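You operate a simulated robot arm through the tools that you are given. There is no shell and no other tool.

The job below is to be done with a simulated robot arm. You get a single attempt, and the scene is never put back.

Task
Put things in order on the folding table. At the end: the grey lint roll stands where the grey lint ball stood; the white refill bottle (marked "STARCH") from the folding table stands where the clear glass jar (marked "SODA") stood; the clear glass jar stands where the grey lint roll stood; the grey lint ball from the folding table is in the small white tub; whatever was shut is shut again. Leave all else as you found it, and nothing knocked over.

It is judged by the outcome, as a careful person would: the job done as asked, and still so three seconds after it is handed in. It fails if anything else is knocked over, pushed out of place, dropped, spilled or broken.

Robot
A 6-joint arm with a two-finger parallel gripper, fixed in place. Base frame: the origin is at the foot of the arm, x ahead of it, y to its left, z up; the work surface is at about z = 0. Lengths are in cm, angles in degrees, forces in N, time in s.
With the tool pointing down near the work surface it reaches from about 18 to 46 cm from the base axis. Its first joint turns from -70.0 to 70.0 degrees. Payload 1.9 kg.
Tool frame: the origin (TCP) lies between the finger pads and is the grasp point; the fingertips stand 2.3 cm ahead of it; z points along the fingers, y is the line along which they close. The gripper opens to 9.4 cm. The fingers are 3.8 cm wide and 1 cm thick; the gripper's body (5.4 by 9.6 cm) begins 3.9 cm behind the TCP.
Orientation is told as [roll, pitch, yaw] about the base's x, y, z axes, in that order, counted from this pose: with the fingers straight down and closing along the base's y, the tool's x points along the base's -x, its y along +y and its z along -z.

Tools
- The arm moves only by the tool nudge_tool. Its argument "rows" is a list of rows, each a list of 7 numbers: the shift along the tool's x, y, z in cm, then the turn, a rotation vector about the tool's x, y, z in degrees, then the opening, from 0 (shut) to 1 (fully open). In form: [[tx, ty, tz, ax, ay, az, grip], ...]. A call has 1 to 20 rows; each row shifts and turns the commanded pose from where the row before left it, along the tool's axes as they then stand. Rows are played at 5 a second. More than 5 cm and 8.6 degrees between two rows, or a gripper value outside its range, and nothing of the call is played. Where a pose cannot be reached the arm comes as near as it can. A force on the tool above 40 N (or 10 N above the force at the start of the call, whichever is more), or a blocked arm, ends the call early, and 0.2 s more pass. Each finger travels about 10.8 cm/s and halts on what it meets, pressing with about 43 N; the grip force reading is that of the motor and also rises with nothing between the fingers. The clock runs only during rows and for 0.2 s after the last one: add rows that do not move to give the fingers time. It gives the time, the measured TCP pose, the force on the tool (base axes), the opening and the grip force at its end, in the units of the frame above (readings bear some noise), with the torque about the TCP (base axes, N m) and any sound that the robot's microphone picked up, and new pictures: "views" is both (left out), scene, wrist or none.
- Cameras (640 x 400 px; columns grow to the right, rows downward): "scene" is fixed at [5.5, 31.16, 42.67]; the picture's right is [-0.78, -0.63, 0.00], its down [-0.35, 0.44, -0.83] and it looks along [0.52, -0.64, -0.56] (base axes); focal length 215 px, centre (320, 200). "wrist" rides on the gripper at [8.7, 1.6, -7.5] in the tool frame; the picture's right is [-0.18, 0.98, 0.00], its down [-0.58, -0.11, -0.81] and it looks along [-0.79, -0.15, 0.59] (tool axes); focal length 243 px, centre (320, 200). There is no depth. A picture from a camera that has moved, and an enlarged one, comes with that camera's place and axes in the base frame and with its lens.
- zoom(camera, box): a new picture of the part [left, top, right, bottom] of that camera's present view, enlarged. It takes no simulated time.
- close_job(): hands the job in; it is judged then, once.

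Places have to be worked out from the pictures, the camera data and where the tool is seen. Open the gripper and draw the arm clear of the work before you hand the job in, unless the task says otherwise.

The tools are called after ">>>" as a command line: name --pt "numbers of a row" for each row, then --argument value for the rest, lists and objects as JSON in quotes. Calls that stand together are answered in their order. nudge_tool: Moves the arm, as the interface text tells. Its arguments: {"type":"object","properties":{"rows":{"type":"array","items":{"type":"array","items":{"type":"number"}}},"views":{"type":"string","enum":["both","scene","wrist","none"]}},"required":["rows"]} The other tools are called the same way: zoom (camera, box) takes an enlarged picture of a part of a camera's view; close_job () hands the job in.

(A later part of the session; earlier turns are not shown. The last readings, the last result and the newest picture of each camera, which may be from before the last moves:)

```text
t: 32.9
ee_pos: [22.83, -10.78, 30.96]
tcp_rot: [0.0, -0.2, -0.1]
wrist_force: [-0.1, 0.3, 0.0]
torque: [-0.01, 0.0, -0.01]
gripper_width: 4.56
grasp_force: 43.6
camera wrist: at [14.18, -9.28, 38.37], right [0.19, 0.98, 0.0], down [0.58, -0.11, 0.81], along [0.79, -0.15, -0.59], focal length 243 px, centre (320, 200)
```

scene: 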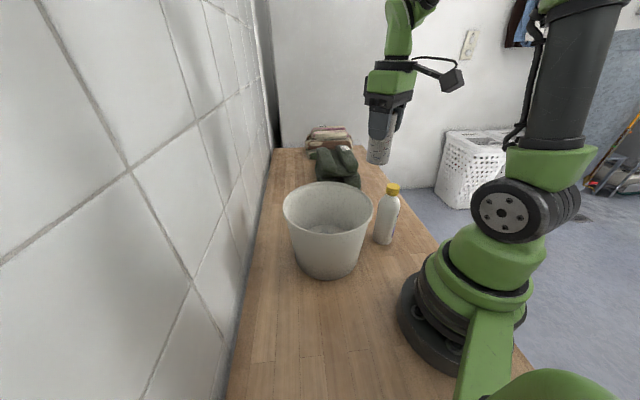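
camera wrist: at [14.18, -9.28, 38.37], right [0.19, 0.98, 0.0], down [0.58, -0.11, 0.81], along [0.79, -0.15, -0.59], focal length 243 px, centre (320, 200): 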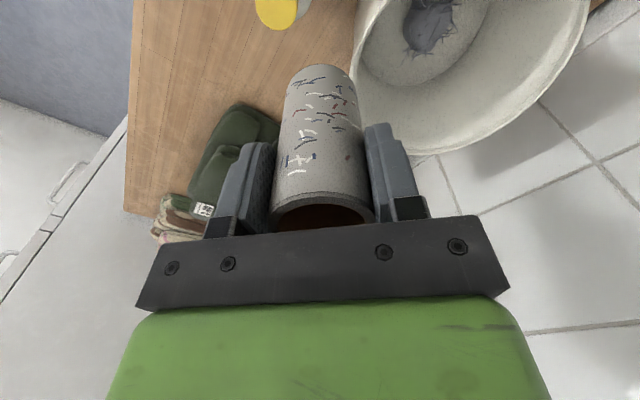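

Continuing to (21.8, -24.6), then lowering to z ≈ 11, leaving about 3 cm beneath the roll.

>>> nudge_tool --pt "0.2 -2.8 0 0 0 0 0.42" --pt "0.2 -2.8 0 0 0 0 0.42" --pt "0.2 -2.8 0 0 0 0 0.42" --pt "0.2 -2.8 0 0 0 0 0.42" --pt "0.2 -2.6 0 0 0 0 0.42" --pt "0 0 0 0 0 0 0.42" --pt "0 0 2.5 0 0 0 0.42" --pt "0 0 3 0 0 0 0.42" --pt "0 0 3 0 0 0 0.42" --pt "0 0 3 0 0 0 0.42" --pt "0 0 3 0 0 0 0.42" --pt "0 0 3 0 0 0 0.42" --pt "0 0 2.2 0 0 0 0.42" --pt "0 0 0 0 0 0 0.42"

```text
t: 35.9
ee_pos: [21.8, -24.55, 11.1]
tcp_rot: [0.0, -0.1, -0.1]
wrist_force: [0.3, -0.8, -0.8]
torque: [0.01, 0.0, 0.04]
gripper_width: 4.55
grasp_force: 43.3
camera wrist: at [13.27, -22.98, 18.43], right [0.19, 0.98, 0.0], down [0.58, -0.11, 0.81], along [0.79, -0.15, -0.59], focal length 243 px, centre (320, 200)
```

scene: 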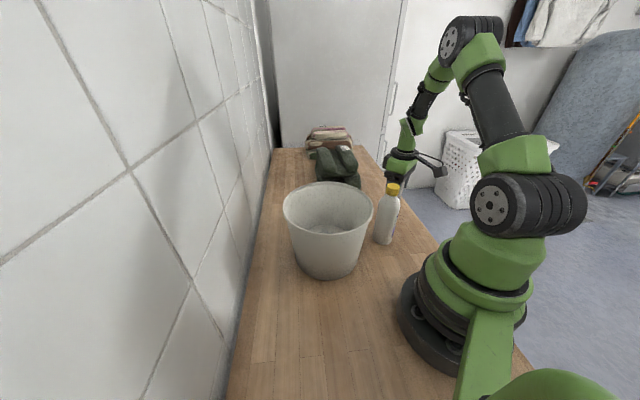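
wrist: 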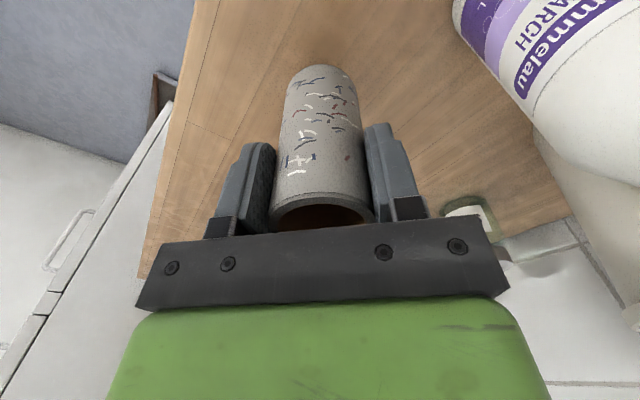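

The roll hasn't shifted in the grip and the bottle is clear. I'll lower slowly to just above the table.

>>> nudge_tool --pt "0 0 1.2 0 0 0 0.42" --pt "0 0 1.0 0 0 0 0.42" --pt "0 0 0.6 0 0 0 0.42" --pt "0 0 0.2 0 0 0 0.42" --pt "0 0 0 0 0 0 0.42" --views "none"

>>> nudge_tool --pt "0 0 0.15 0 0 0 0.42" --pt "0 0 0.1 0 0 0 0.42" --pt "0 0 0 0 0 0 0.42" --views "wrist"

```text
t: 37.1
ee_pos: [21.95, -24.58, 8.1]
tcp_rot: [0.0, -0.2, -0.1]
wrist_force: [1.5, 0.2, -0.9]
torque: [0.01, 0.0, 0.0]
gripper_width: 4.51
grasp_force: 42.6
```

```text
t: 37.9
ee_pos: [21.86, -24.41, 7.85]
tcp_rot: [0.0, -0.2, -0.1]
wrist_force: [-0.5, -0.1, -0.7]
torque: [-0.01, 0.0, -0.01]
gripper_width: 4.54
grasp_force: 43.0
camera wrist: at [13.38, -22.99, 15.26], right [0.19, 0.98, 0.0], down [0.58, -0.11, 0.81], along [0.79, -0.15, -0.59], focal length 243 px, centre (320, 200)
```

wrist: 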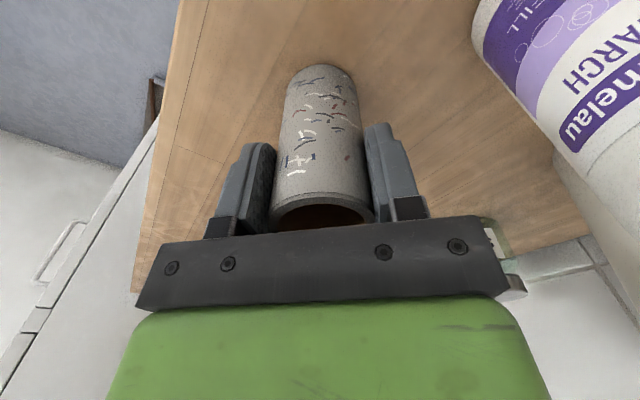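

There's no contact yet at z ≈ 7.85. I'll keep going down in 1 mm steps and watch the vertical force.

>>> nudge_tool --pt "0 0 0.1 0 0 0 0.42" --pt "0 0 0 0 0 0 0.42" --views "none"

>>> nudge_tool --pt "0 0 0.1 0 0 0 0.42" --pt "0 0 0 0 0 0 0.42" --views "none"

```text
t: 38.5
ee_pos: [22.02, -24.54, 7.74]
tcp_rot: [0.0, -0.2, -0.2]
wrist_force: [-2.1, 0.8, 10.7]
torque: [0.23, 0.23, -0.01]
gripper_width: 4.54
grasp_force: 42.5
```

```text
t: 39.1
ee_pos: [21.95, -24.54, 7.71]
tcp_rot: [-0.1, -0.3, -0.1]
wrist_force: [-4.1, 8.1, 34.6]
torque: [0.74, -0.14, -0.05]
gripper_width: 4.53
grasp_force: 42.8
```

The roll is on the table now (34 N of contact). I'll relieve 1.5 mm of that, open gradually, and check that it stands.

>>> nudge_tool --pt "0 0 -0.15 0 0 0 0.44" --pt "0 0 0 0 0 0 0.48" --pt "0 0 0 0 0 0 0.52" --pt "0 0 0 0 0 0 0.6" --pt "0 0 0 0 0 0 0.7" --pt "0 0 0 0 0 0 0.78" --pt "0 0 0 0 0 0 0.78" --views "wrist"

```text
t: 40.7
ee_pos: [22.04, -24.54, 7.87]
tcp_rot: [0.1, -0.2, -0.1]
wrist_force: [-0.5, -0.5, 0.1]
torque: [-0.01, -0.03, -0.02]
gripper_width: 7.33
grasp_force: 0.0
camera wrist: at [13.39, -22.97, 15.25], right [0.19, 0.98, 0.0], down [0.58, -0.11, 0.81], along [0.79, -0.15, -0.59], focal length 243 px, centre (320, 200)
```

wrist: 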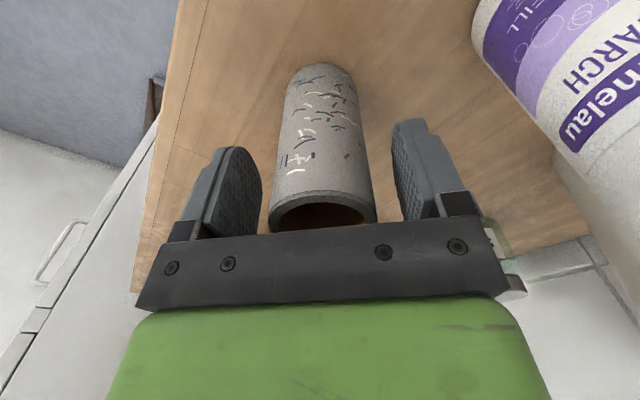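

The roll stands free between the fingers. I'll rise straight up clear of it.

>>> nudge_tool --pt "0 0 -1 0 0 0 0.78" --pt "0 0 -2 0 0 0 0.78" --pt "0 0 -3 0 0 0 0.78" --pt "0 0 -4 0 0 0 0.78" --pt "0 0 -4 0 0 0 0.78" --pt "0 0 -4 0 0 0 0.78" --pt "0 0 -4 0 0 0 0.78" --pt "0 0 0 0 0 0 0.78"

```text
t: 42.5
ee_pos: [21.68, -24.55, 29.96]
tcp_rot: [-0.1, -0.2, 0.1]
wrist_force: [-0.1, -0.9, -0.4]
torque: [0.02, 0.0, -0.02]
gripper_width: 7.34
grasp_force: 0.0
camera wrist: at [13.15, -23.12, 37.35], right [0.18, 0.98, 0.0], down [0.58, -0.11, 0.81], along [0.79, -0.15, -0.59], focal length 243 px, centre (320, 200)
```

scene: 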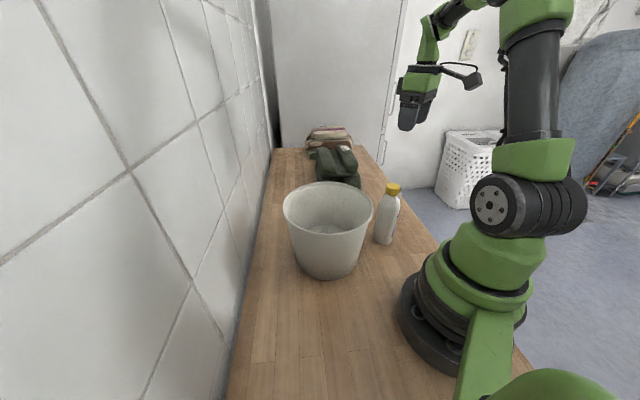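
wrist: 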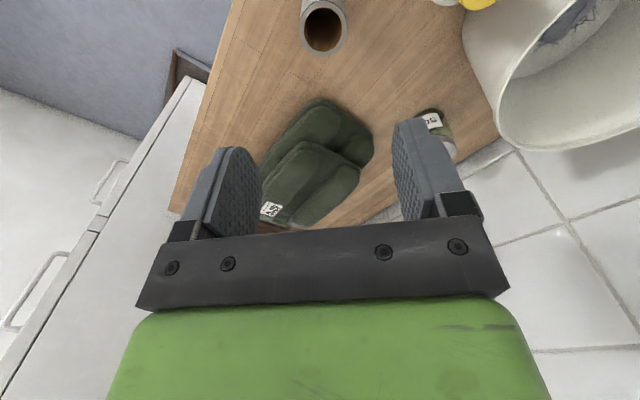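

The roll is standing at the ball's old spot. Next is the jar, near (41.8, -9.4): I'll move above it at height, yawing 45° so the camera stays away from both the tub and the towels.

>>> nudge_tool --pt "-2.8 2.1 0 0 0 0 0.85" --pt "-2.8 2.1 0 0 0 0 0.85" --pt "-2.8 2.1 0 0 0 0 0.85" --pt "-2.8 2.1 0 0 0 0 0.85" --pt "-2.8 2.1 0 0 0 0 0.85" --pt "-2.8 2.1 0 0 0 0 0.85" --pt "-2.8 2.1 0 0 0 0 0.85" --pt "0 0 1 0 0 -7.5 0.85" --pt "0 0 1 0 0 -7.5 0.85" --pt "0 0 1 0 0 -7.5 0.85" --pt "0 0 1 0 0 -7.5 0.85" --pt "0 0 1 0 0 -7.5 0.85" --pt "0 0 1 0 0 -7.5 0.85" --pt "0 0 0 0 0 0 0.85"

```text
t: 45.5
ee_pos: [41.62, -9.71, 23.8]
tcp_rot: [-0.1, -0.1, 45.0]
wrist_force: [0.4, -0.1, 0.5]
torque: [-0.01, -0.02, 0.04]
gripper_width: 8.01
grasp_force: 0.0
camera wrist: at [34.31, -14.9, 31.23], right [-0.57, 0.82, 0.0], down [0.49, 0.33, 0.81], along [0.67, 0.46, -0.59], focal length 243 px, centre (320, 200)
```

scene: 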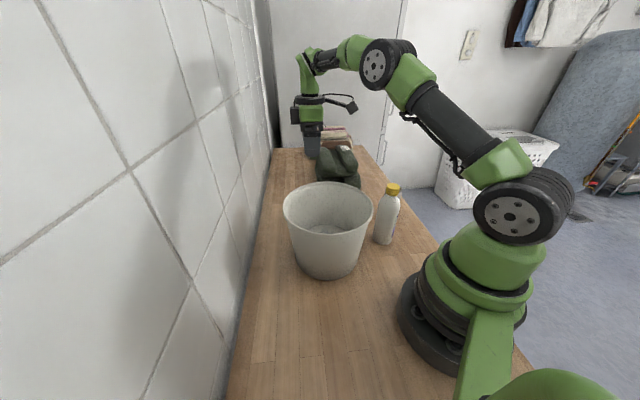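
wrist: 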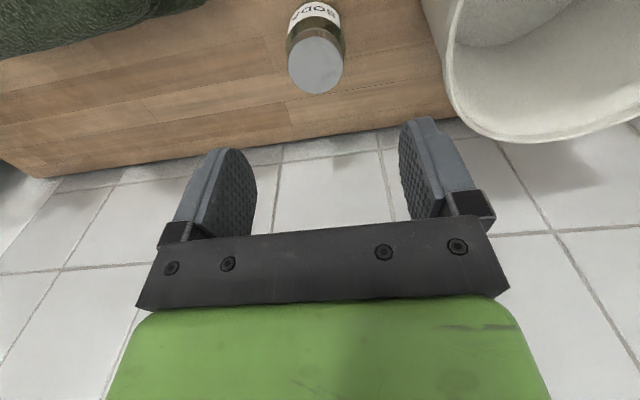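

The jar sits just below the tool line. I'll zoom in to fix its lid and base.

>>> zoom --camera "wrist" --box '[236, 0, 396, 100]'

```text
4.00 times, centred on (316, 50) of wrist
camera zoom: at [34.31, -14.9, 31.23], right [-0.57, 0.82, 0.0], down [0.49, 0.33, 0.81], along [0.67, 0.46, -0.59], focal length 970 px, centre (336, 800)
```

zoom: 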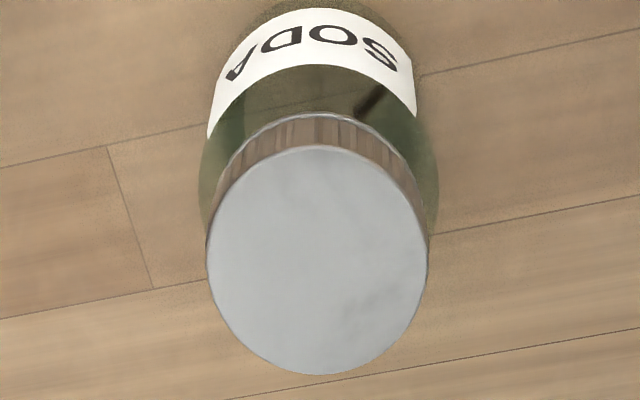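

The lid is about 4.8 cm across and the jar axis is near (42.6, -9.5). I'll trim toward it and lower to z ≈ 15 for a closer fix.

>>> nudge_tool --pt "-0.7 -0.4 1 0 0 0 0.9" --pt "0 0 2 0 0 0 0.9" --pt "0 0 2 0 0 0 0.9" --pt "0 0 2 0 0 0 0.9" --pt "0 0 1.5 0 0 0 0.9" --pt "0 0 0 0 0 0 0.9"

>>> zoom --camera "wrist" --box '[220, 0, 420, 150]'

```text
t: 46.9
ee_pos: [42.18, -9.81, 15.36]
tcp_rot: [-0.1, -0.1, 45.0]
wrist_force: [-0.3, 1.0, -0.8]
torque: [-0.02, 0.0, 0.01]
gripper_width: 8.47
grasp_force: 0.1
camera wrist: at [35.02, -14.77, 22.77], right [-0.56, 0.83, 0.0], down [0.49, 0.33, 0.81], along [0.67, 0.45, -0.59], focal length 243 px, centre (320, 200)
```

scene: 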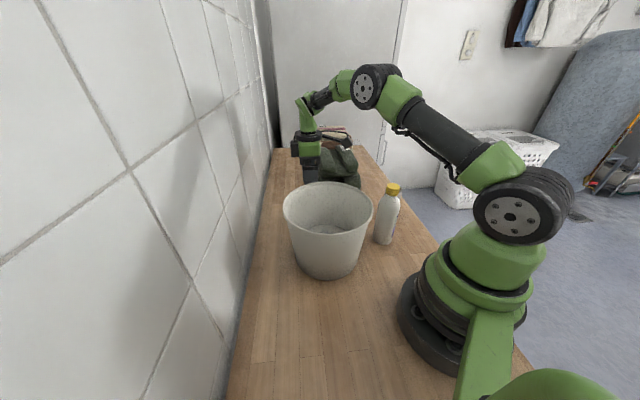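
wrist: 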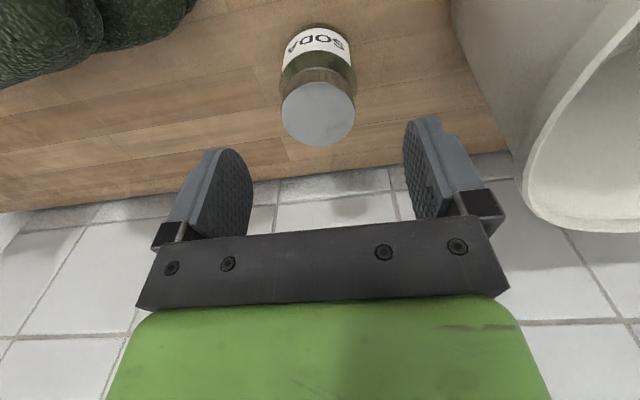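

```text
2.67 times, centred on (320, 75) of wrist
camera zoom: at [35.02, -14.77, 22.77], right [-0.56, 0.83, 0.0], down [0.49, 0.33, 0.81], along [0.67, 0.45, -0.59], focal length 647 px, centre (320, 533)
```

zoom: 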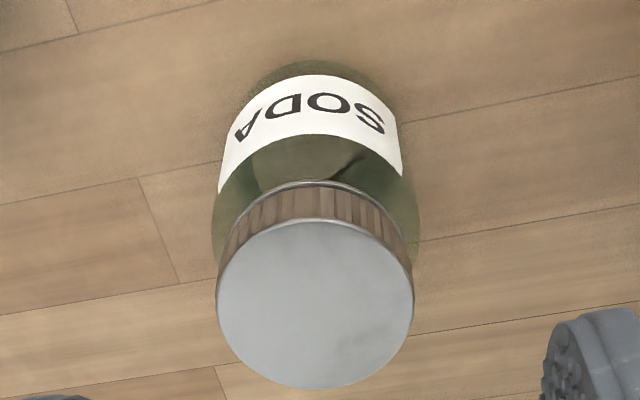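

The jar axis is about 0.65 cm further out than the TCP, with the lid top at about z = 9.1. I'll trim and lower around the jar to z ≈ 6.1, keeping the palm above the lid.

>>> nudge_tool --pt "-0.62 -0.2 1.5 0 0 0 0.9" --pt "0 0 2 0 0 0 0.9" --pt "0 0 2 0 0 0 0.9" --pt "0 0 1.8 0 0 0 0.9" --pt "0 0 1.2 0 0 0 0.9" --pt "0 0 0.7 0 0 0 0.9" --pt "0 0 0 0 0 0 0.9"

```text
t: 48.5
ee_pos: [42.76, -9.36, 6.17]
tcp_rot: [-0.1, -0.1, 44.8]
wrist_force: [-0.6, 0.6, 0.0]
torque: [-0.01, 0.01, -0.02]
gripper_width: 8.46
grasp_force: 0.0
camera wrist: at [35.74, -14.38, 13.59], right [-0.56, 0.83, 0.0], down [0.49, 0.33, 0.81], along [0.67, 0.45, -0.59], focal length 243 px, centre (320, 200)
```

scene: 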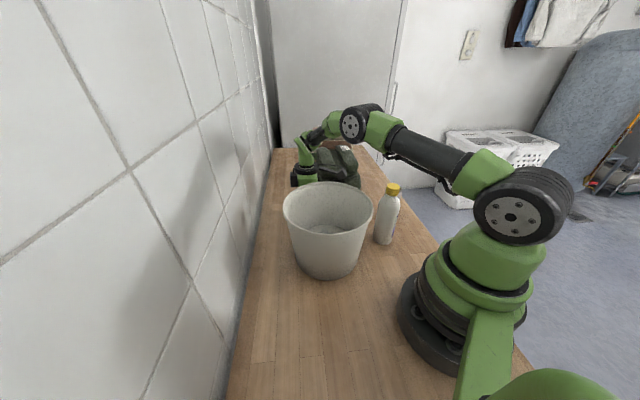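
wrist: 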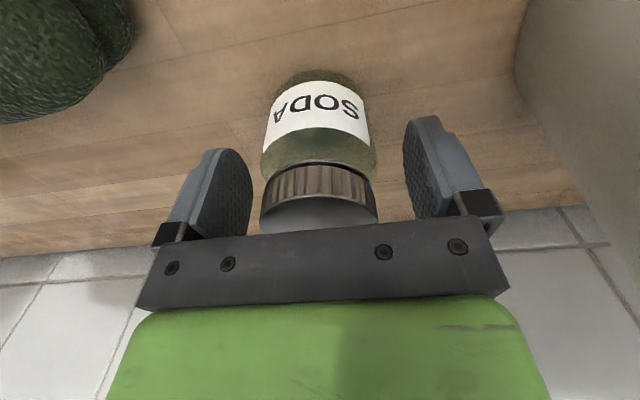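

The jar is centred between the fingers. I'll nudge 0.3 cm outward and down, then close gently on the glass body.

>>> nudge_tool --pt "-0.3 0 0.3 0 0 0 0.85" --pt "0 0 0 0 0 0 0.75" --pt "0 0 0 0 0 0 0.68" --pt "0 0 0 0 0 0 0.62" --pt "0 0 0 0 0 0 0.57" --pt "0 0 0 0 0 0 0.54" --pt "0 0 0 0 0 0 0.54" --views "wrist"

```text
t: 50.1
ee_pos: [43.09, -9.07, 5.91]
tcp_rot: [-0.1, 0.0, 44.9]
wrist_force: [0.3, 0.9, 0.7]
torque: [0.06, -0.01, 0.02]
gripper_width: 5.85
grasp_force: 43.2
camera wrist: at [35.89, -14.12, 13.25], right [-0.56, 0.83, 0.0], down [0.49, 0.33, 0.81], along [0.67, 0.45, -0.59], focal length 243 px, centre (320, 200)
```

wrist: 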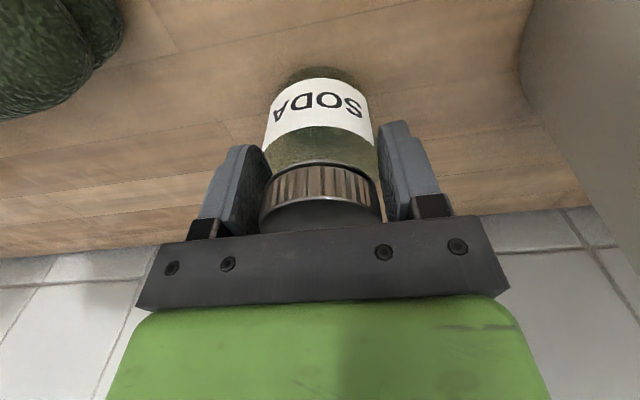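

The jar is gripped at 5.85 cm. I'll note its place as TCP (43.1, -9.1) and lift carefully straight up.

>>> nudge_tool --pt "0 0 -0.5 0 0 0 0.52" --pt "0 0 -1 0 0 0 0.52" --pt "0 0 -2 0 0 0 0.52" --pt "0 0 -2.5 0 0 0 0.52" --pt "0 0 -2.5 0 0 0 0.52" --pt "0 0 -2.5 0 0 0 0.52" --pt "0 0 -2 0 0 0 0.52" --pt "0 0 0 0 0 0 0.52"

```text
t: 51.9
ee_pos: [43.17, -9.03, 18.86]
tcp_rot: [-0.2, 0.0, 45.0]
wrist_force: [-0.2, 0.2, -0.9]
torque: [0.03, 0.02, 0.0]
gripper_width: 5.84
grasp_force: 43.2
camera wrist: at [35.94, -14.21, 26.31], right [-0.56, 0.83, 0.0], down [0.49, 0.33, 0.81], along [0.67, 0.45, -0.59], focal length 243 px, centre (320, 200)
```

scene: 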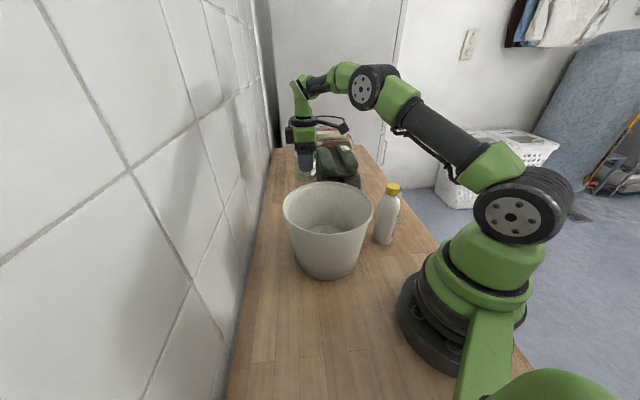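
wrist: 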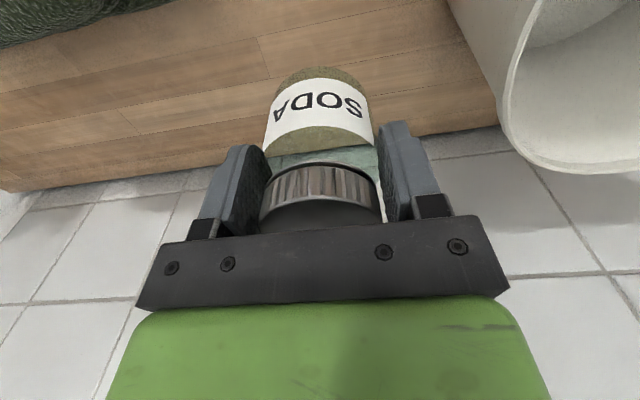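

The jar is up and steady in the grip. I'll raise it further to z ≈ 29 to clear the tub rim.

>>> nudge_tool --pt "0 0 -2.5 0 0 0 0.52" --pt "0 0 -2.5 0 0 0 0.52" --pt "0 0 -2.5 0 0 0 0.52" --pt "0 0 -2.5 0 0 0 0.52" --pt "0 0 0 0 0 0 0.52" --views "none"

```text
t: 53.1
ee_pos: [42.35, -8.02, 28.21]
tcp_rot: [-0.2, -0.1, 44.9]
wrist_force: [0.4, -0.1, -2.0]
torque: [0.01, 0.02, -0.02]
gripper_width: 5.84
grasp_force: 43.3
out of reach, approached as far as the arm can: row 3, 4
```

The arm is near its reach limit at that height, but the jar bottom is at about z = 22, above the tub rim. I'll carry it inward to over the roll's original place.

>>> nudge_tool --pt "-0.2 1.4 0 0 0 0 0.52" --pt "-0.44 2.75 0 0 0 0 0.52" --pt "-0.44 2.75 0 0 0 0 0.52" --pt "-0.44 2.75 0 0 0 0 0.52" --pt "-0.44 2.75 0 0 0 0 0.52" --pt "-0.44 2.75 0 0 0 0 0.52" --pt "-0.44 2.75 0 0 0 0 0.52" --pt "-0.44 2.75 0 0 0 0 0.52" --pt "-0.44 2.75 0 0 0 0 0.52" --pt "-0.44 2.75 0 0 0 0 0.52" --pt "-0.44 2.75 0 0 0 0 0.52" --pt "-0.44 2.75 0 0 0 0 0.52" --pt "-0.44 2.75 0 0 0 0 0.52" --pt "-0.2 1.4 0 0 0 0 0.52" --pt "0 0 0 0 0 0 0.52"

```text
t: 56.3
ee_pos: [42.08, -4.95, 29.05]
tcp_rot: [-0.1, -0.1, 44.9]
wrist_force: [0.7, 0.0, -0.9]
torque: [-0.01, 0.01, -0.02]
gripper_width: 5.84
grasp_force: 43.6
out of reach, approached as far as the arm can: row 1, 2, 3, 4, 5, 6, 7, 8, 9, 10, 11, 12, 13, 14
camera wrist: at [34.95, -9.9, 36.56], right [-0.56, 0.83, 0.0], down [0.49, 0.33, 0.81], along [0.67, 0.45, -0.59], focal length 243 px, centre (320, 200)
```

scene: 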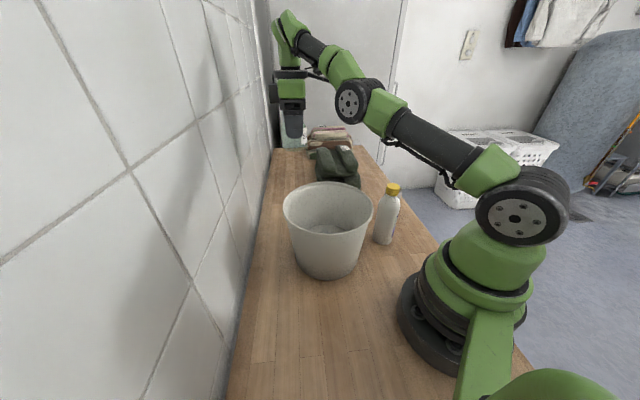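
wrist: 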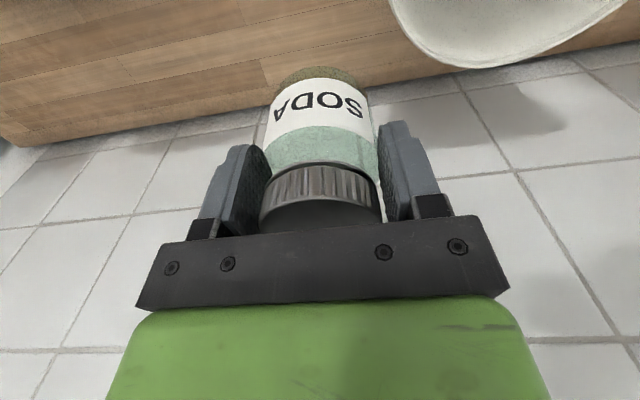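

The arm stretched straight at that height and its elbow flipped past straight, so it's stuck at the edge of its reach (the jar is still safe and high). I'll push slightly outward along the arm line to straighten it, then see which way the elbow sits.

>>> nudge_tool --pt "-0.27 -0.34 -0.25 0 0 0 0.52" --pt "-0.27 -0.34 -0.25 0 0 0 0.52" --pt "-0.27 -0.34 -0.25 0 0 0 0.52" --pt "0 0 0 0 0 0 0.52" --views "scene"

```text
t: 57.3
ee_pos: [42.36, -4.67, 29.25]
tcp_rot: [-0.2, -0.3, 44.9]
wrist_force: [0.9, 0.8, -1.2]
torque: [0.01, -0.01, 0.01]
gripper_width: 5.83
grasp_force: 43.2
out of reach, approached as far as the arm can: row 1, 2, 3
```

scene: 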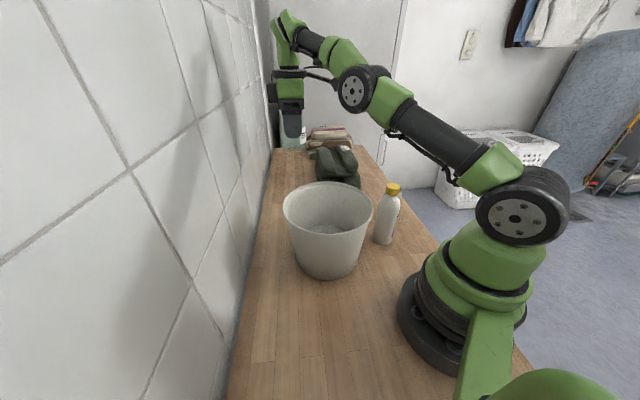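

The arm is now straight. Moving straight down should droop the forearm and bring the elbow back to its upper configuration, so I'll lower 4 cm in small steps.

>>> nudge_tool --pt "0 0 0.5 0 0 0 0.52" --pt "0 0 0.5 0 0 0 0.52" --pt "0 0 0.5 0 0 0 0.52" --pt "0 0 0.5 0 0 0 0.52" --pt "0 0 0.5 0 0 0 0.52" --pt "0 0 0.5 0 0 0 0.52" --pt "0 0 0.5 0 0 0 0.52" --pt "0 0 0.5 0 0 0 0.52" --pt "0 0 0 0 0 0 0.52"

```text
t: 59.3
ee_pos: [42.48, -4.65, 25.29]
tcp_rot: [0.0, -0.1, 44.9]
wrist_force: [0.6, 0.0, -1.4]
torque: [0.0, 0.0, -0.01]
gripper_width: 5.82
grasp_force: 42.9
camera wrist: at [35.22, -9.7, 32.65], right [-0.56, 0.83, 0.0], down [0.49, 0.33, 0.81], along [0.67, 0.45, -0.59], focal length 243 px, centre (320, 200)
```

scene: 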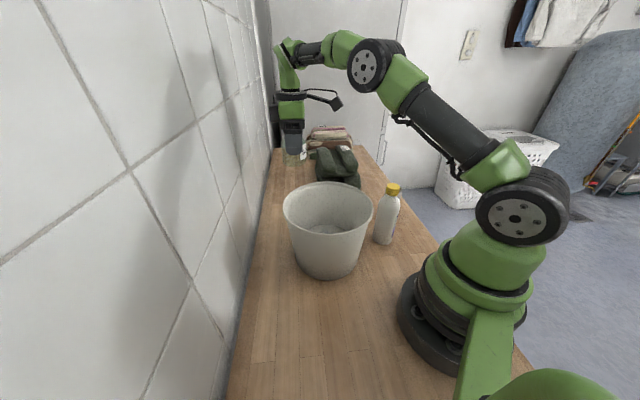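
wrist: 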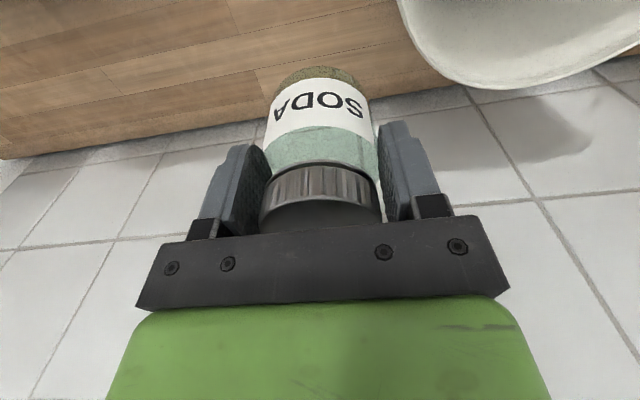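

The elbow is back in its normal configuration and the jar is steady. I'll carry it inward while rising a little, over toward the roll's original spot at (21.8, 20.3).

>>> nudge_tool --pt "-0.1 1.2 -0.2 0 0 0 0.52" --pt "-0.2 2.2 -0.6 0 0 0 0.52" --pt "-0.2 2.2 -0.7 0 0 0 0.52" --pt "-0.2 2.2 -0.7 0 0 0 0.52" --pt "-0.2 2.4 -0.5 0 0 0 0.52" --pt "-0.24 2.6 0 0 0 0 0.52" --pt "-0.24 2.6 0 0 0 0 0.52" --pt "-0.24 2.6 0 0 0 0 0.52" --pt "-0.24 2.6 0 0 0 0 0.52" --pt "-0.24 2.6 0 0 0 0 0.52" --pt "-0.24 2.6 0 0 0 0 0.52" --pt "-0.24 2.6 0 0 0 0 0.52" --pt "-0.24 2.6 0 0 0 0 0.52" --pt "0 0 0 0 0 0 0.52"

```text
t: 62.3
ee_pos: [22.47, 19.37, 27.96]
tcp_rot: [-0.1, 0.0, 44.9]
wrist_force: [-0.4, -0.2, -0.5]
torque: [-0.03, -0.01, -0.04]
gripper_width: 5.88
grasp_force: 43.0
camera wrist: at [15.25, 14.2, 35.39], right [-0.56, 0.83, 0.0], down [0.49, 0.33, 0.81], along [0.67, 0.45, -0.59], focal length 243 px, centre (320, 200)
```

scene: 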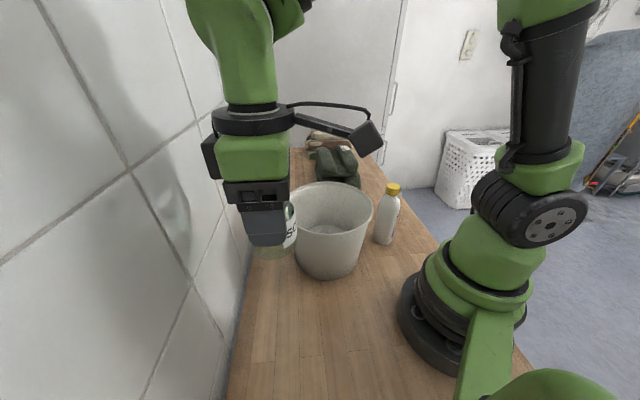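
wrist: 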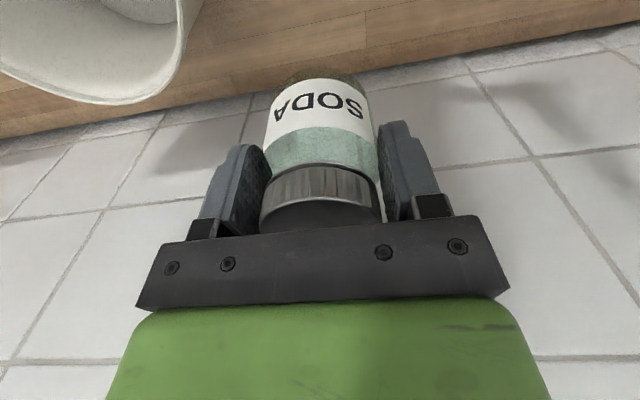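

The jar is nearly over the target. I'll do the last 1.2 cm lateral trim and lower to z ≈ 8, with the jar bottom about 2 cm above the table.

>>> nudge_tool --pt "-0.13 1.15 0 0 0 0 0.52" --pt "0 0 0 0 0 0 0.52" --pt "0 0 2 0 0 0 0.52" --pt "0 0 3 0 0 0 0.52" --pt "0 0 3 0 0 0 0.52" --pt "0 0 3 0 0 0 0.52" --pt "0 0 3 0 0 0 0.52" --pt "0 0 3 0 0 0 0.52" --pt "0 0 2 0 0 0 0.52" --pt "0 0 1 0 0 0 0.52" --pt "0 0 0 0 0 0 0.52"

```text
t: 64.7
ee_pos: [21.75, 20.12, 7.76]
tcp_rot: [-0.1, -0.1, 45.0]
wrist_force: [0.3, 0.1, -2.4]
torque: [-0.04, -0.02, 0.01]
gripper_width: 5.85
grasp_force: 42.4
camera wrist: at [14.54, 15.1, 15.19], right [-0.56, 0.83, 0.0], down [0.49, 0.33, 0.81], along [0.67, 0.45, -0.59], focal length 243 px, centre (320, 200)
```

scene: 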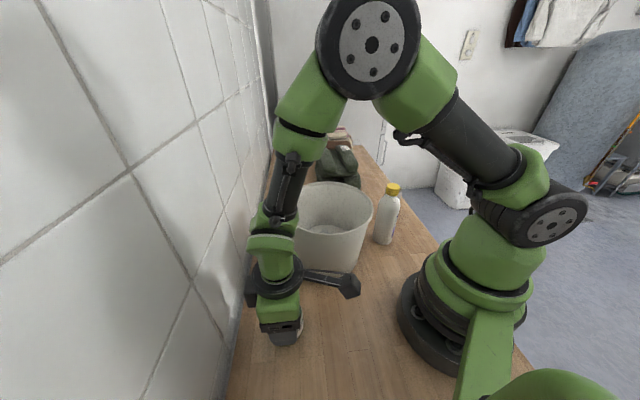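
wrist: 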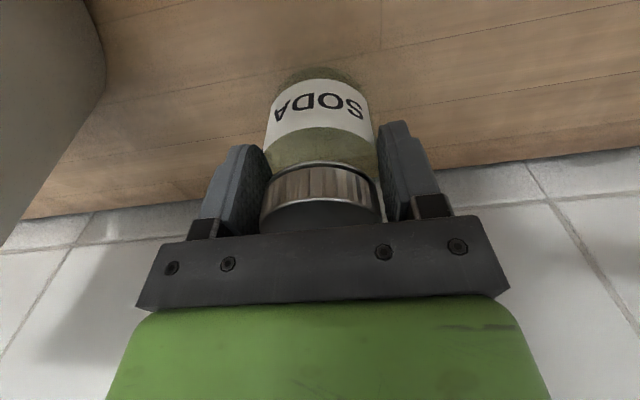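

The position matches the roll's former spot (the same plank seam is in view). I'll lower slowly to contact.

>>> nudge_tool --pt "0 0 0.8 0 0 0 0.52" --pt "0 0 0.5 0 0 0 0.52" --pt "0 0 0.3 0 0 0 0.52" --pt "0 0 0 0 0 0 0.52" --views "none"

>>> nudge_tool --pt "0 0 0.12 0 0 0 0.52" --pt "0 0 0 0 0 0 0.52" --views "none"

>>> nudge_tool --pt "0 0 0.1 0 0 0 0.52" --pt "0 0 0 0 0 0 0.52" --views "none"

```text
t: 65.7
ee_pos: [21.83, 20.12, 6.25]
tcp_rot: [-0.1, -0.1, 45.0]
wrist_force: [-0.2, 0.0, -1.5]
torque: [-0.01, 0.02, 0.01]
gripper_width: 5.88
grasp_force: 42.9
```

```text
t: 66.3
ee_pos: [21.78, 20.11, 6.07]
tcp_rot: [-0.1, -0.2, 44.9]
wrist_force: [0.5, 0.8, -1.5]
torque: [0.03, 0.02, 0.02]
gripper_width: 5.88
grasp_force: 43.2
```

```text
t: 66.9
ee_pos: [21.92, 20.07, 6.01]
tcp_rot: [-0.2, -0.1, 44.9]
wrist_force: [0.1, 0.3, -1.5]
torque: [0.0, -0.01, -0.02]
gripper_width: 5.85
grasp_force: 42.3
```

There's no contact yet (the jar's weight still shows, about -1.5 N). I'll continue in 1 mm steps.

>>> nudge_tool --pt "0 0 0.1 0 0 0 0.52" --pt "0 0 0 0 0 0 0.52" --views "none"

```text
t: 67.5
ee_pos: [21.82, 20.07, 5.92]
tcp_rot: [-0.1, -0.1, 44.8]
wrist_force: [0.3, 0.4, -1.6]
torque: [0.0, 0.0, -0.02]
gripper_width: 5.87
grasp_force: 42.9
```

>>> nudge_tool --pt "0 0 0.1 0 0 0 0.52" --pt "0 0 0 0 0 0 0.52" --views "none"

```text
t: 68.1
ee_pos: [21.86, 20.04, 5.88]
tcp_rot: [0.0, -0.1, 44.8]
wrist_force: [-0.9, -2.7, 4.5]
torque: [0.03, 0.09, 0.05]
gripper_width: 5.84
grasp_force: 43.1
```

The jar is touching the table now (+4.5 N). I'll open the fingers gradually to release it.

>>> nudge_tool --pt "0 0 0 0 0 0 0.6" --pt "0 0 0 0 0 0 0.64" --pt "0 0 0 0 0 0 0.7" --pt "0 0 0 0 0 0 0.8" --pt "0 0 0 0 0 0 0.9" --pt "0 0 0 0 0 0 0.9" --views "wrist"

```text
t: 69.5
ee_pos: [21.93, 20.0, 5.69]
tcp_rot: [-0.1, -0.1, 44.9]
wrist_force: [0.2, -1.2, 0.7]
torque: [-0.01, -0.03, 0.0]
gripper_width: 8.46
grasp_force: 0.2
camera wrist: at [14.66, 15.1, 13.25], right [-0.56, 0.83, 0.0], down [0.49, 0.33, 0.81], along [0.67, 0.45, -0.59], focal length 243 px, centre (320, 200)
```

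wrist: 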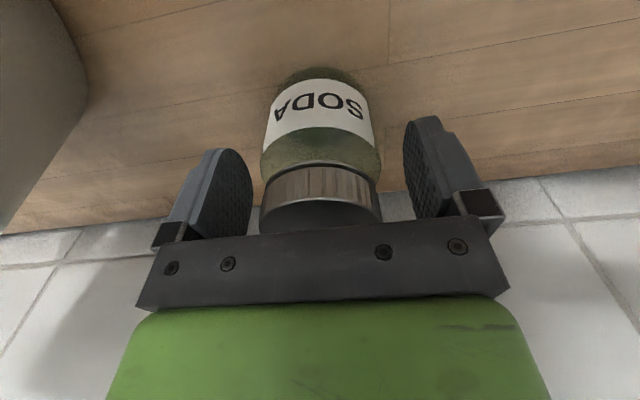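

The jar is standing and released. I'll withdraw straight up.

>>> nudge_tool --pt "0 0 -1 0 0 0 0.9" --pt "0 0 -2 0 0 0 0.9" --pt "0 0 -3 0 0 0 0.9" --pt "0 0 -4 0 0 0 0.9" --pt "0 0 -4 0 0 0 0.9" --pt "0 0 -4 0 0 0 0.9" --pt "0 0 -4 0 0 0 0.9" --pt "0 0 -3 0 0 0 0.9" --pt "0 0 0 0 0 0 0.9"

```text
t: 71.5
ee_pos: [21.89, 20.22, 30.83]
tcp_rot: [-0.1, -0.1, 44.8]
wrist_force: [0.0, 0.8, -0.9]
torque: [0.01, 0.01, 0.0]
gripper_width: 8.45
grasp_force: 0.1
camera wrist: at [14.65, 15.06, 38.35], right [-0.56, 0.83, 0.0], down [0.49, 0.33, 0.81], along [0.67, 0.45, -0.59], focal length 243 px, centre (320, 200)
```

scene: 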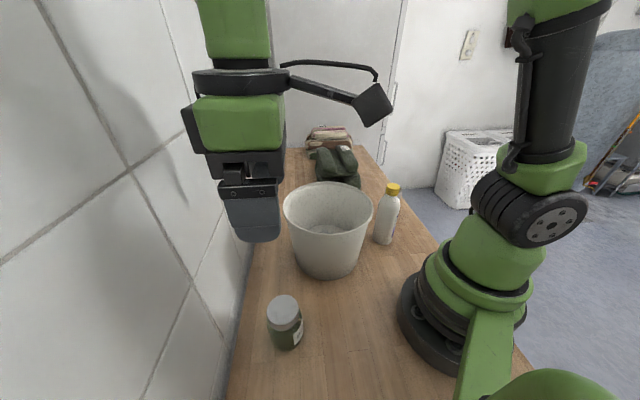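
wrist: 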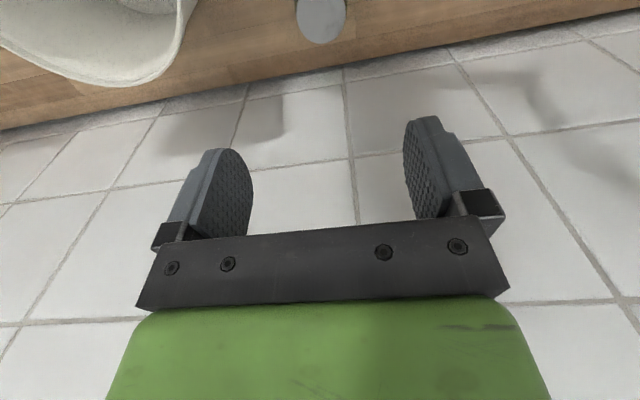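

The jar now stands where the roll was. Next is the bottle, so I'll zoom in on its shape to choose a safe grasp height.

>>> zoom --camera "scene" --box '[360, 175, 424, 255]'

>>> zoom --camera "scene" --box '[240, 270, 340, 370]'

```text
5.00 times, centred on (392, 215) of scene
camera zoom: at [5.5, 31.16, 42.67], right [-0.78, -0.63, 0.0], down [-0.35, 0.44, -0.83], along [0.52, -0.64, -0.56], focal length 1075 px, centre (-40, 125)
```

zoom: 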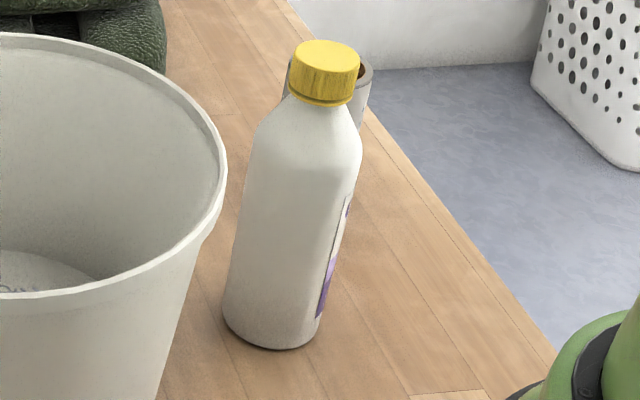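

```text
4.00 times, centred on (290, 320) of scene
camera zoom: at [5.5, 31.16, 42.67], right [-0.78, -0.63, 0.0], down [-0.35, 0.44, -0.83], along [0.52, -0.64, -0.56], focal length 860 px, centre (440, -280)
```

zoom: 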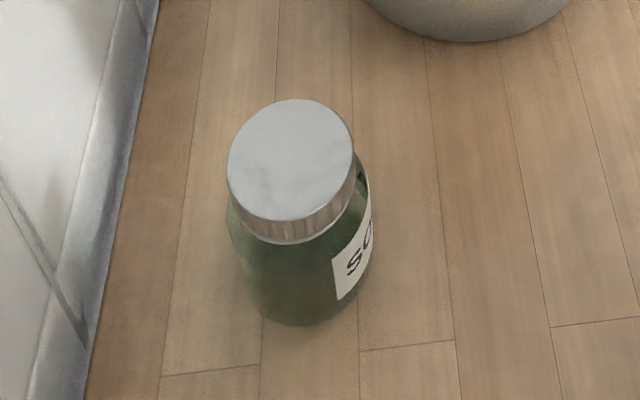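

The bottle's straight body ends at about z = 11.6 and the cap top is at about z = 17, so I'll want a grip as low as the palm allows. I'll move over the bottle, keeping yaw 45° so the fingers stay clear of the tub rim and the roll.

>>> nudge_tool --pt "1.78 -2.51 0 0 0 0 0.9" --pt "1.78 -2.51 0 0 0 0 0.9" --pt "1.78 -2.51 0 0 0 0 0.9" --pt "1.78 -2.51 0 0 0 0 0.9" --pt "1.78 -2.51 0 0 0 0 0.9" --pt "1.78 -2.51 0 0 0 0 0.9" --pt "2.5 -1.15 0 0 0 0 0.9" --pt "2.5 -1.15 0 0 0 0 0.9" --pt "2.5 -1.15 0 0 0 0 0.9" --pt "2.5 -1.15 0 0 0 0 0.9" --pt "2.5 -1.15 0 0 0 0 0.9" --pt "2.5 -1.15 0 0 0 0 0.9" --pt "0 0 2 0 0 0 0.9" --pt "0 0 2 0 0 0 0.9" --pt "0 0 0 0 0 0 0.9"

```text
t: 74.7
ee_pos: [19.31, -13.58, 26.86]
tcp_rot: [-0.1, -0.2, 45.0]
wrist_force: [-0.4, -0.4, 0.5]
torque: [-0.04, 0.02, 0.0]
gripper_width: 8.46
grasp_force: 0.0
camera wrist: at [12.1, -18.62, 34.22], right [-0.56, 0.83, 0.0], down [0.49, 0.33, 0.81], along [0.67, 0.45, -0.59], focal length 243 px, centre (320, 200)
```

scene: 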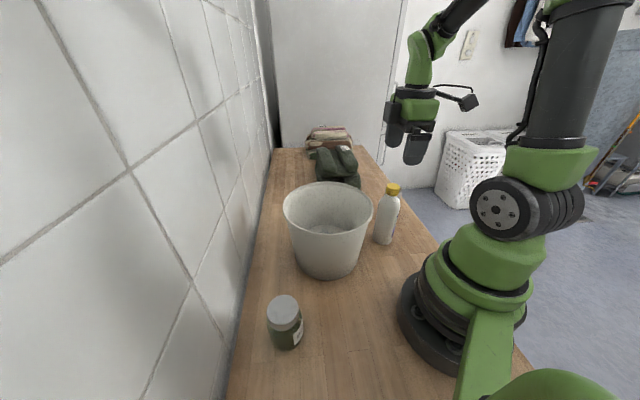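
wrist: 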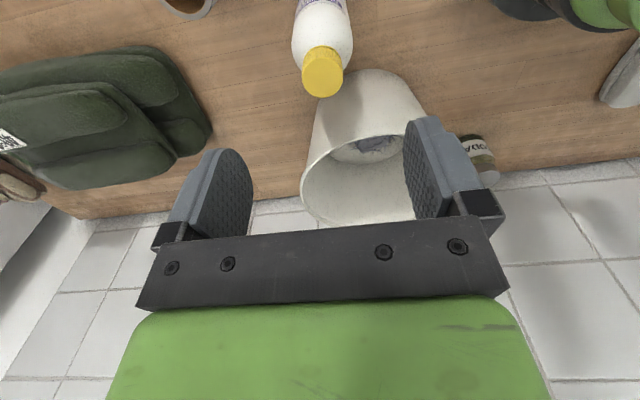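

The cap is almost exactly on the tool axis. I'll zoom in to refine the heights.

>>> zoom --camera "wrist" --box '[240, 0, 400, 110]'

```text
3.64 times, centred on (320, 55) of wrist
camera zoom: at [12.1, -18.62, 34.22], right [-0.56, 0.83, 0.0], down [0.49, 0.33, 0.81], along [0.67, 0.45, -0.59], focal length 882 px, centre (320, 727)
```

zoom: 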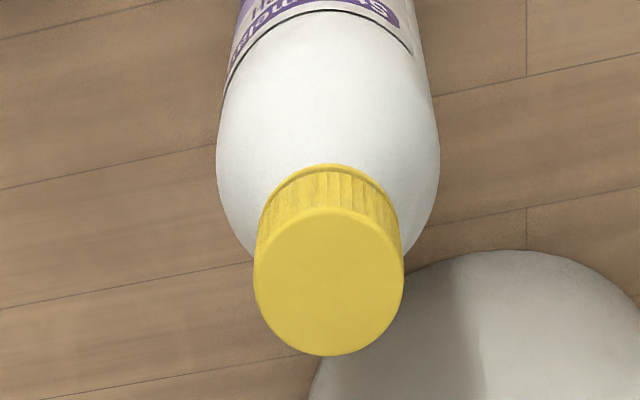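

The cap is about 3 cm in diameter at z ≈ 15.2–17, and the shoulder starts curving at about z = 10.8, just where the palm would stop the fingertips. So the body can't be gripped well from above; the cylindrical cap just under the palm is the sound grip. I'll lower around it.

>>> nudge_tool --pt "0 0 2 0 0 0 0.8" --pt "0 0 2 0 0 0 0.7" --pt "0 0 2 0 0 0 0.7" --pt "0 0 1.5 0 0 0 0.7" --pt "0 0 1.2 0 0 0 0.7" --pt "0 0 0.8 0 0 0 0.7" --pt "0 0 0 0 0 0 0.7"

>>> zoom --camera "wrist" --box '[200, 60, 440, 240]'

```text
t: 76.3
ee_pos: [19.06, -13.64, 17.37]
tcp_rot: [-0.1, -0.1, 44.9]
wrist_force: [0.2, 0.2, 0.0]
torque: [-0.01, 0.0, -0.02]
gripper_width: 6.57
grasp_force: 0.1
camera wrist: at [11.95, -18.65, 24.75], right [-0.56, 0.83, 0.0], down [0.49, 0.33, 0.81], along [0.67, 0.45, -0.59], focal length 243 px, centre (320, 200)
```

scene: 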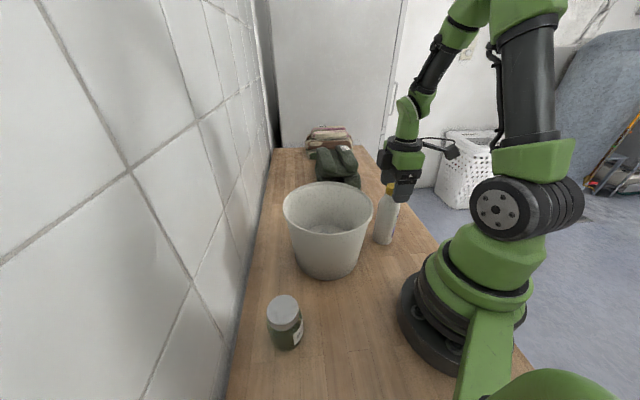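
wrist: 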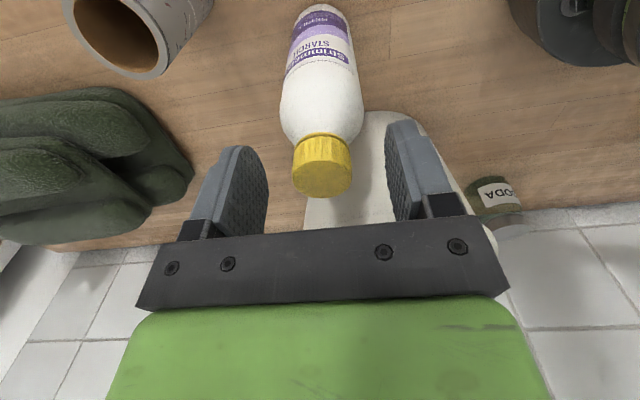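

```text
2.22 times, centred on (320, 150) of wrist
camera zoom: at [11.95, -18.65, 24.75], right [-0.56, 0.83, 0.0], down [0.49, 0.33, 0.81], along [0.67, 0.45, -0.59], focal length 539 px, centre (320, 311)
```

zoom: 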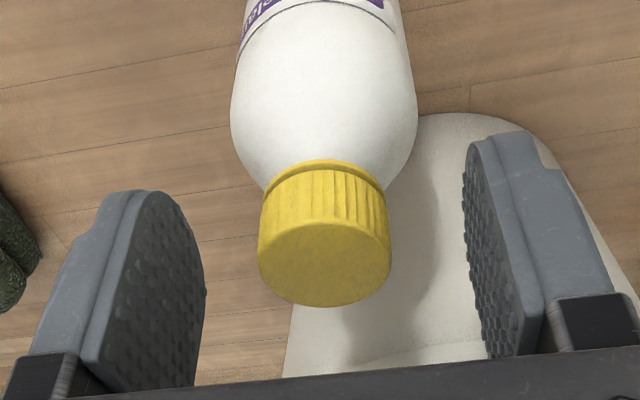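

The cap top is level with the TCP (z ≈ 17.1) and well centred, and the fingertips are below the cap but above the shoulder bulge. I'll close gently on the cap.

>>> nudge_tool --pt "0 0 0.15 0 0 0 0.6" --pt "0 0 0 0 0 0 0.5" --pt "0 0 0 0 0 0 0.43" --pt "0 0 0 0 0 0 0.38" --pt "0 0 0 0 0 0 0.34" --pt "0 0 0 0 0 0 0.3" --pt "0 0 0 0 0 0 0.27" --pt "0 0 0 0 0 0 0.27"

>>> zoom --camera "wrist" --box '[200, 60, 440, 240]'

```text
t: 78.1
ee_pos: [19.08, -13.6, 17.23]
tcp_rot: [-0.1, 0.0, 44.9]
wrist_force: [-0.3, 0.9, -0.5]
torque: [0.08, 0.03, 0.06]
gripper_width: 2.89
grasp_force: 43.1
camera wrist: at [11.95, -18.64, 24.56], right [-0.56, 0.83, 0.0], down [0.49, 0.33, 0.81], along [0.67, 0.45, -0.59], focal length 243 px, centre (320, 200)
```

scene: 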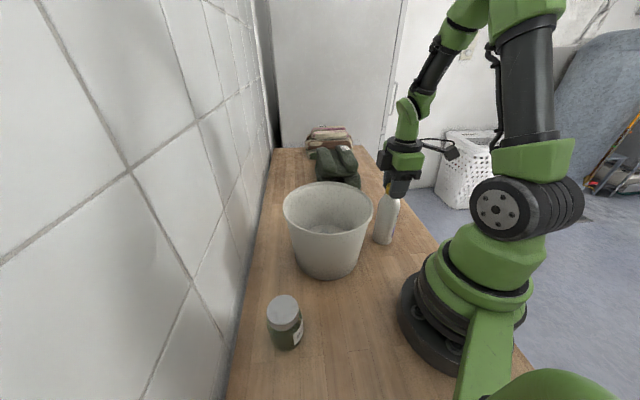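
wrist: 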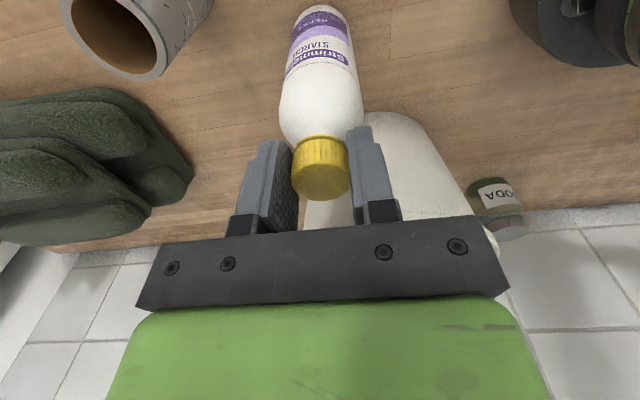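

```text
2.22 times, centred on (320, 150) of wrist
camera zoom: at [11.95, -18.64, 24.56], right [-0.56, 0.83, 0.0], down [0.49, 0.33, 0.81], along [0.67, 0.45, -0.59], focal length 539 px, centre (320, 311)
```

zoom: 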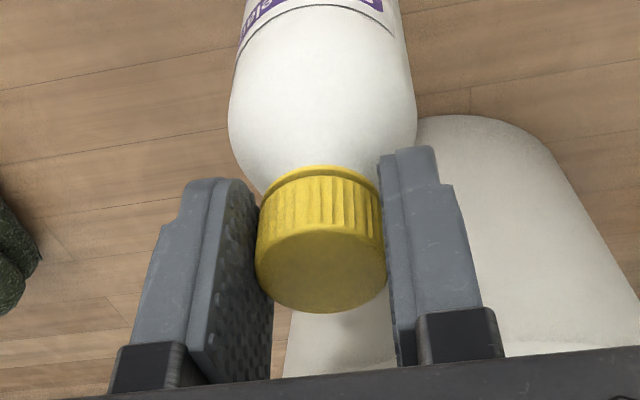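

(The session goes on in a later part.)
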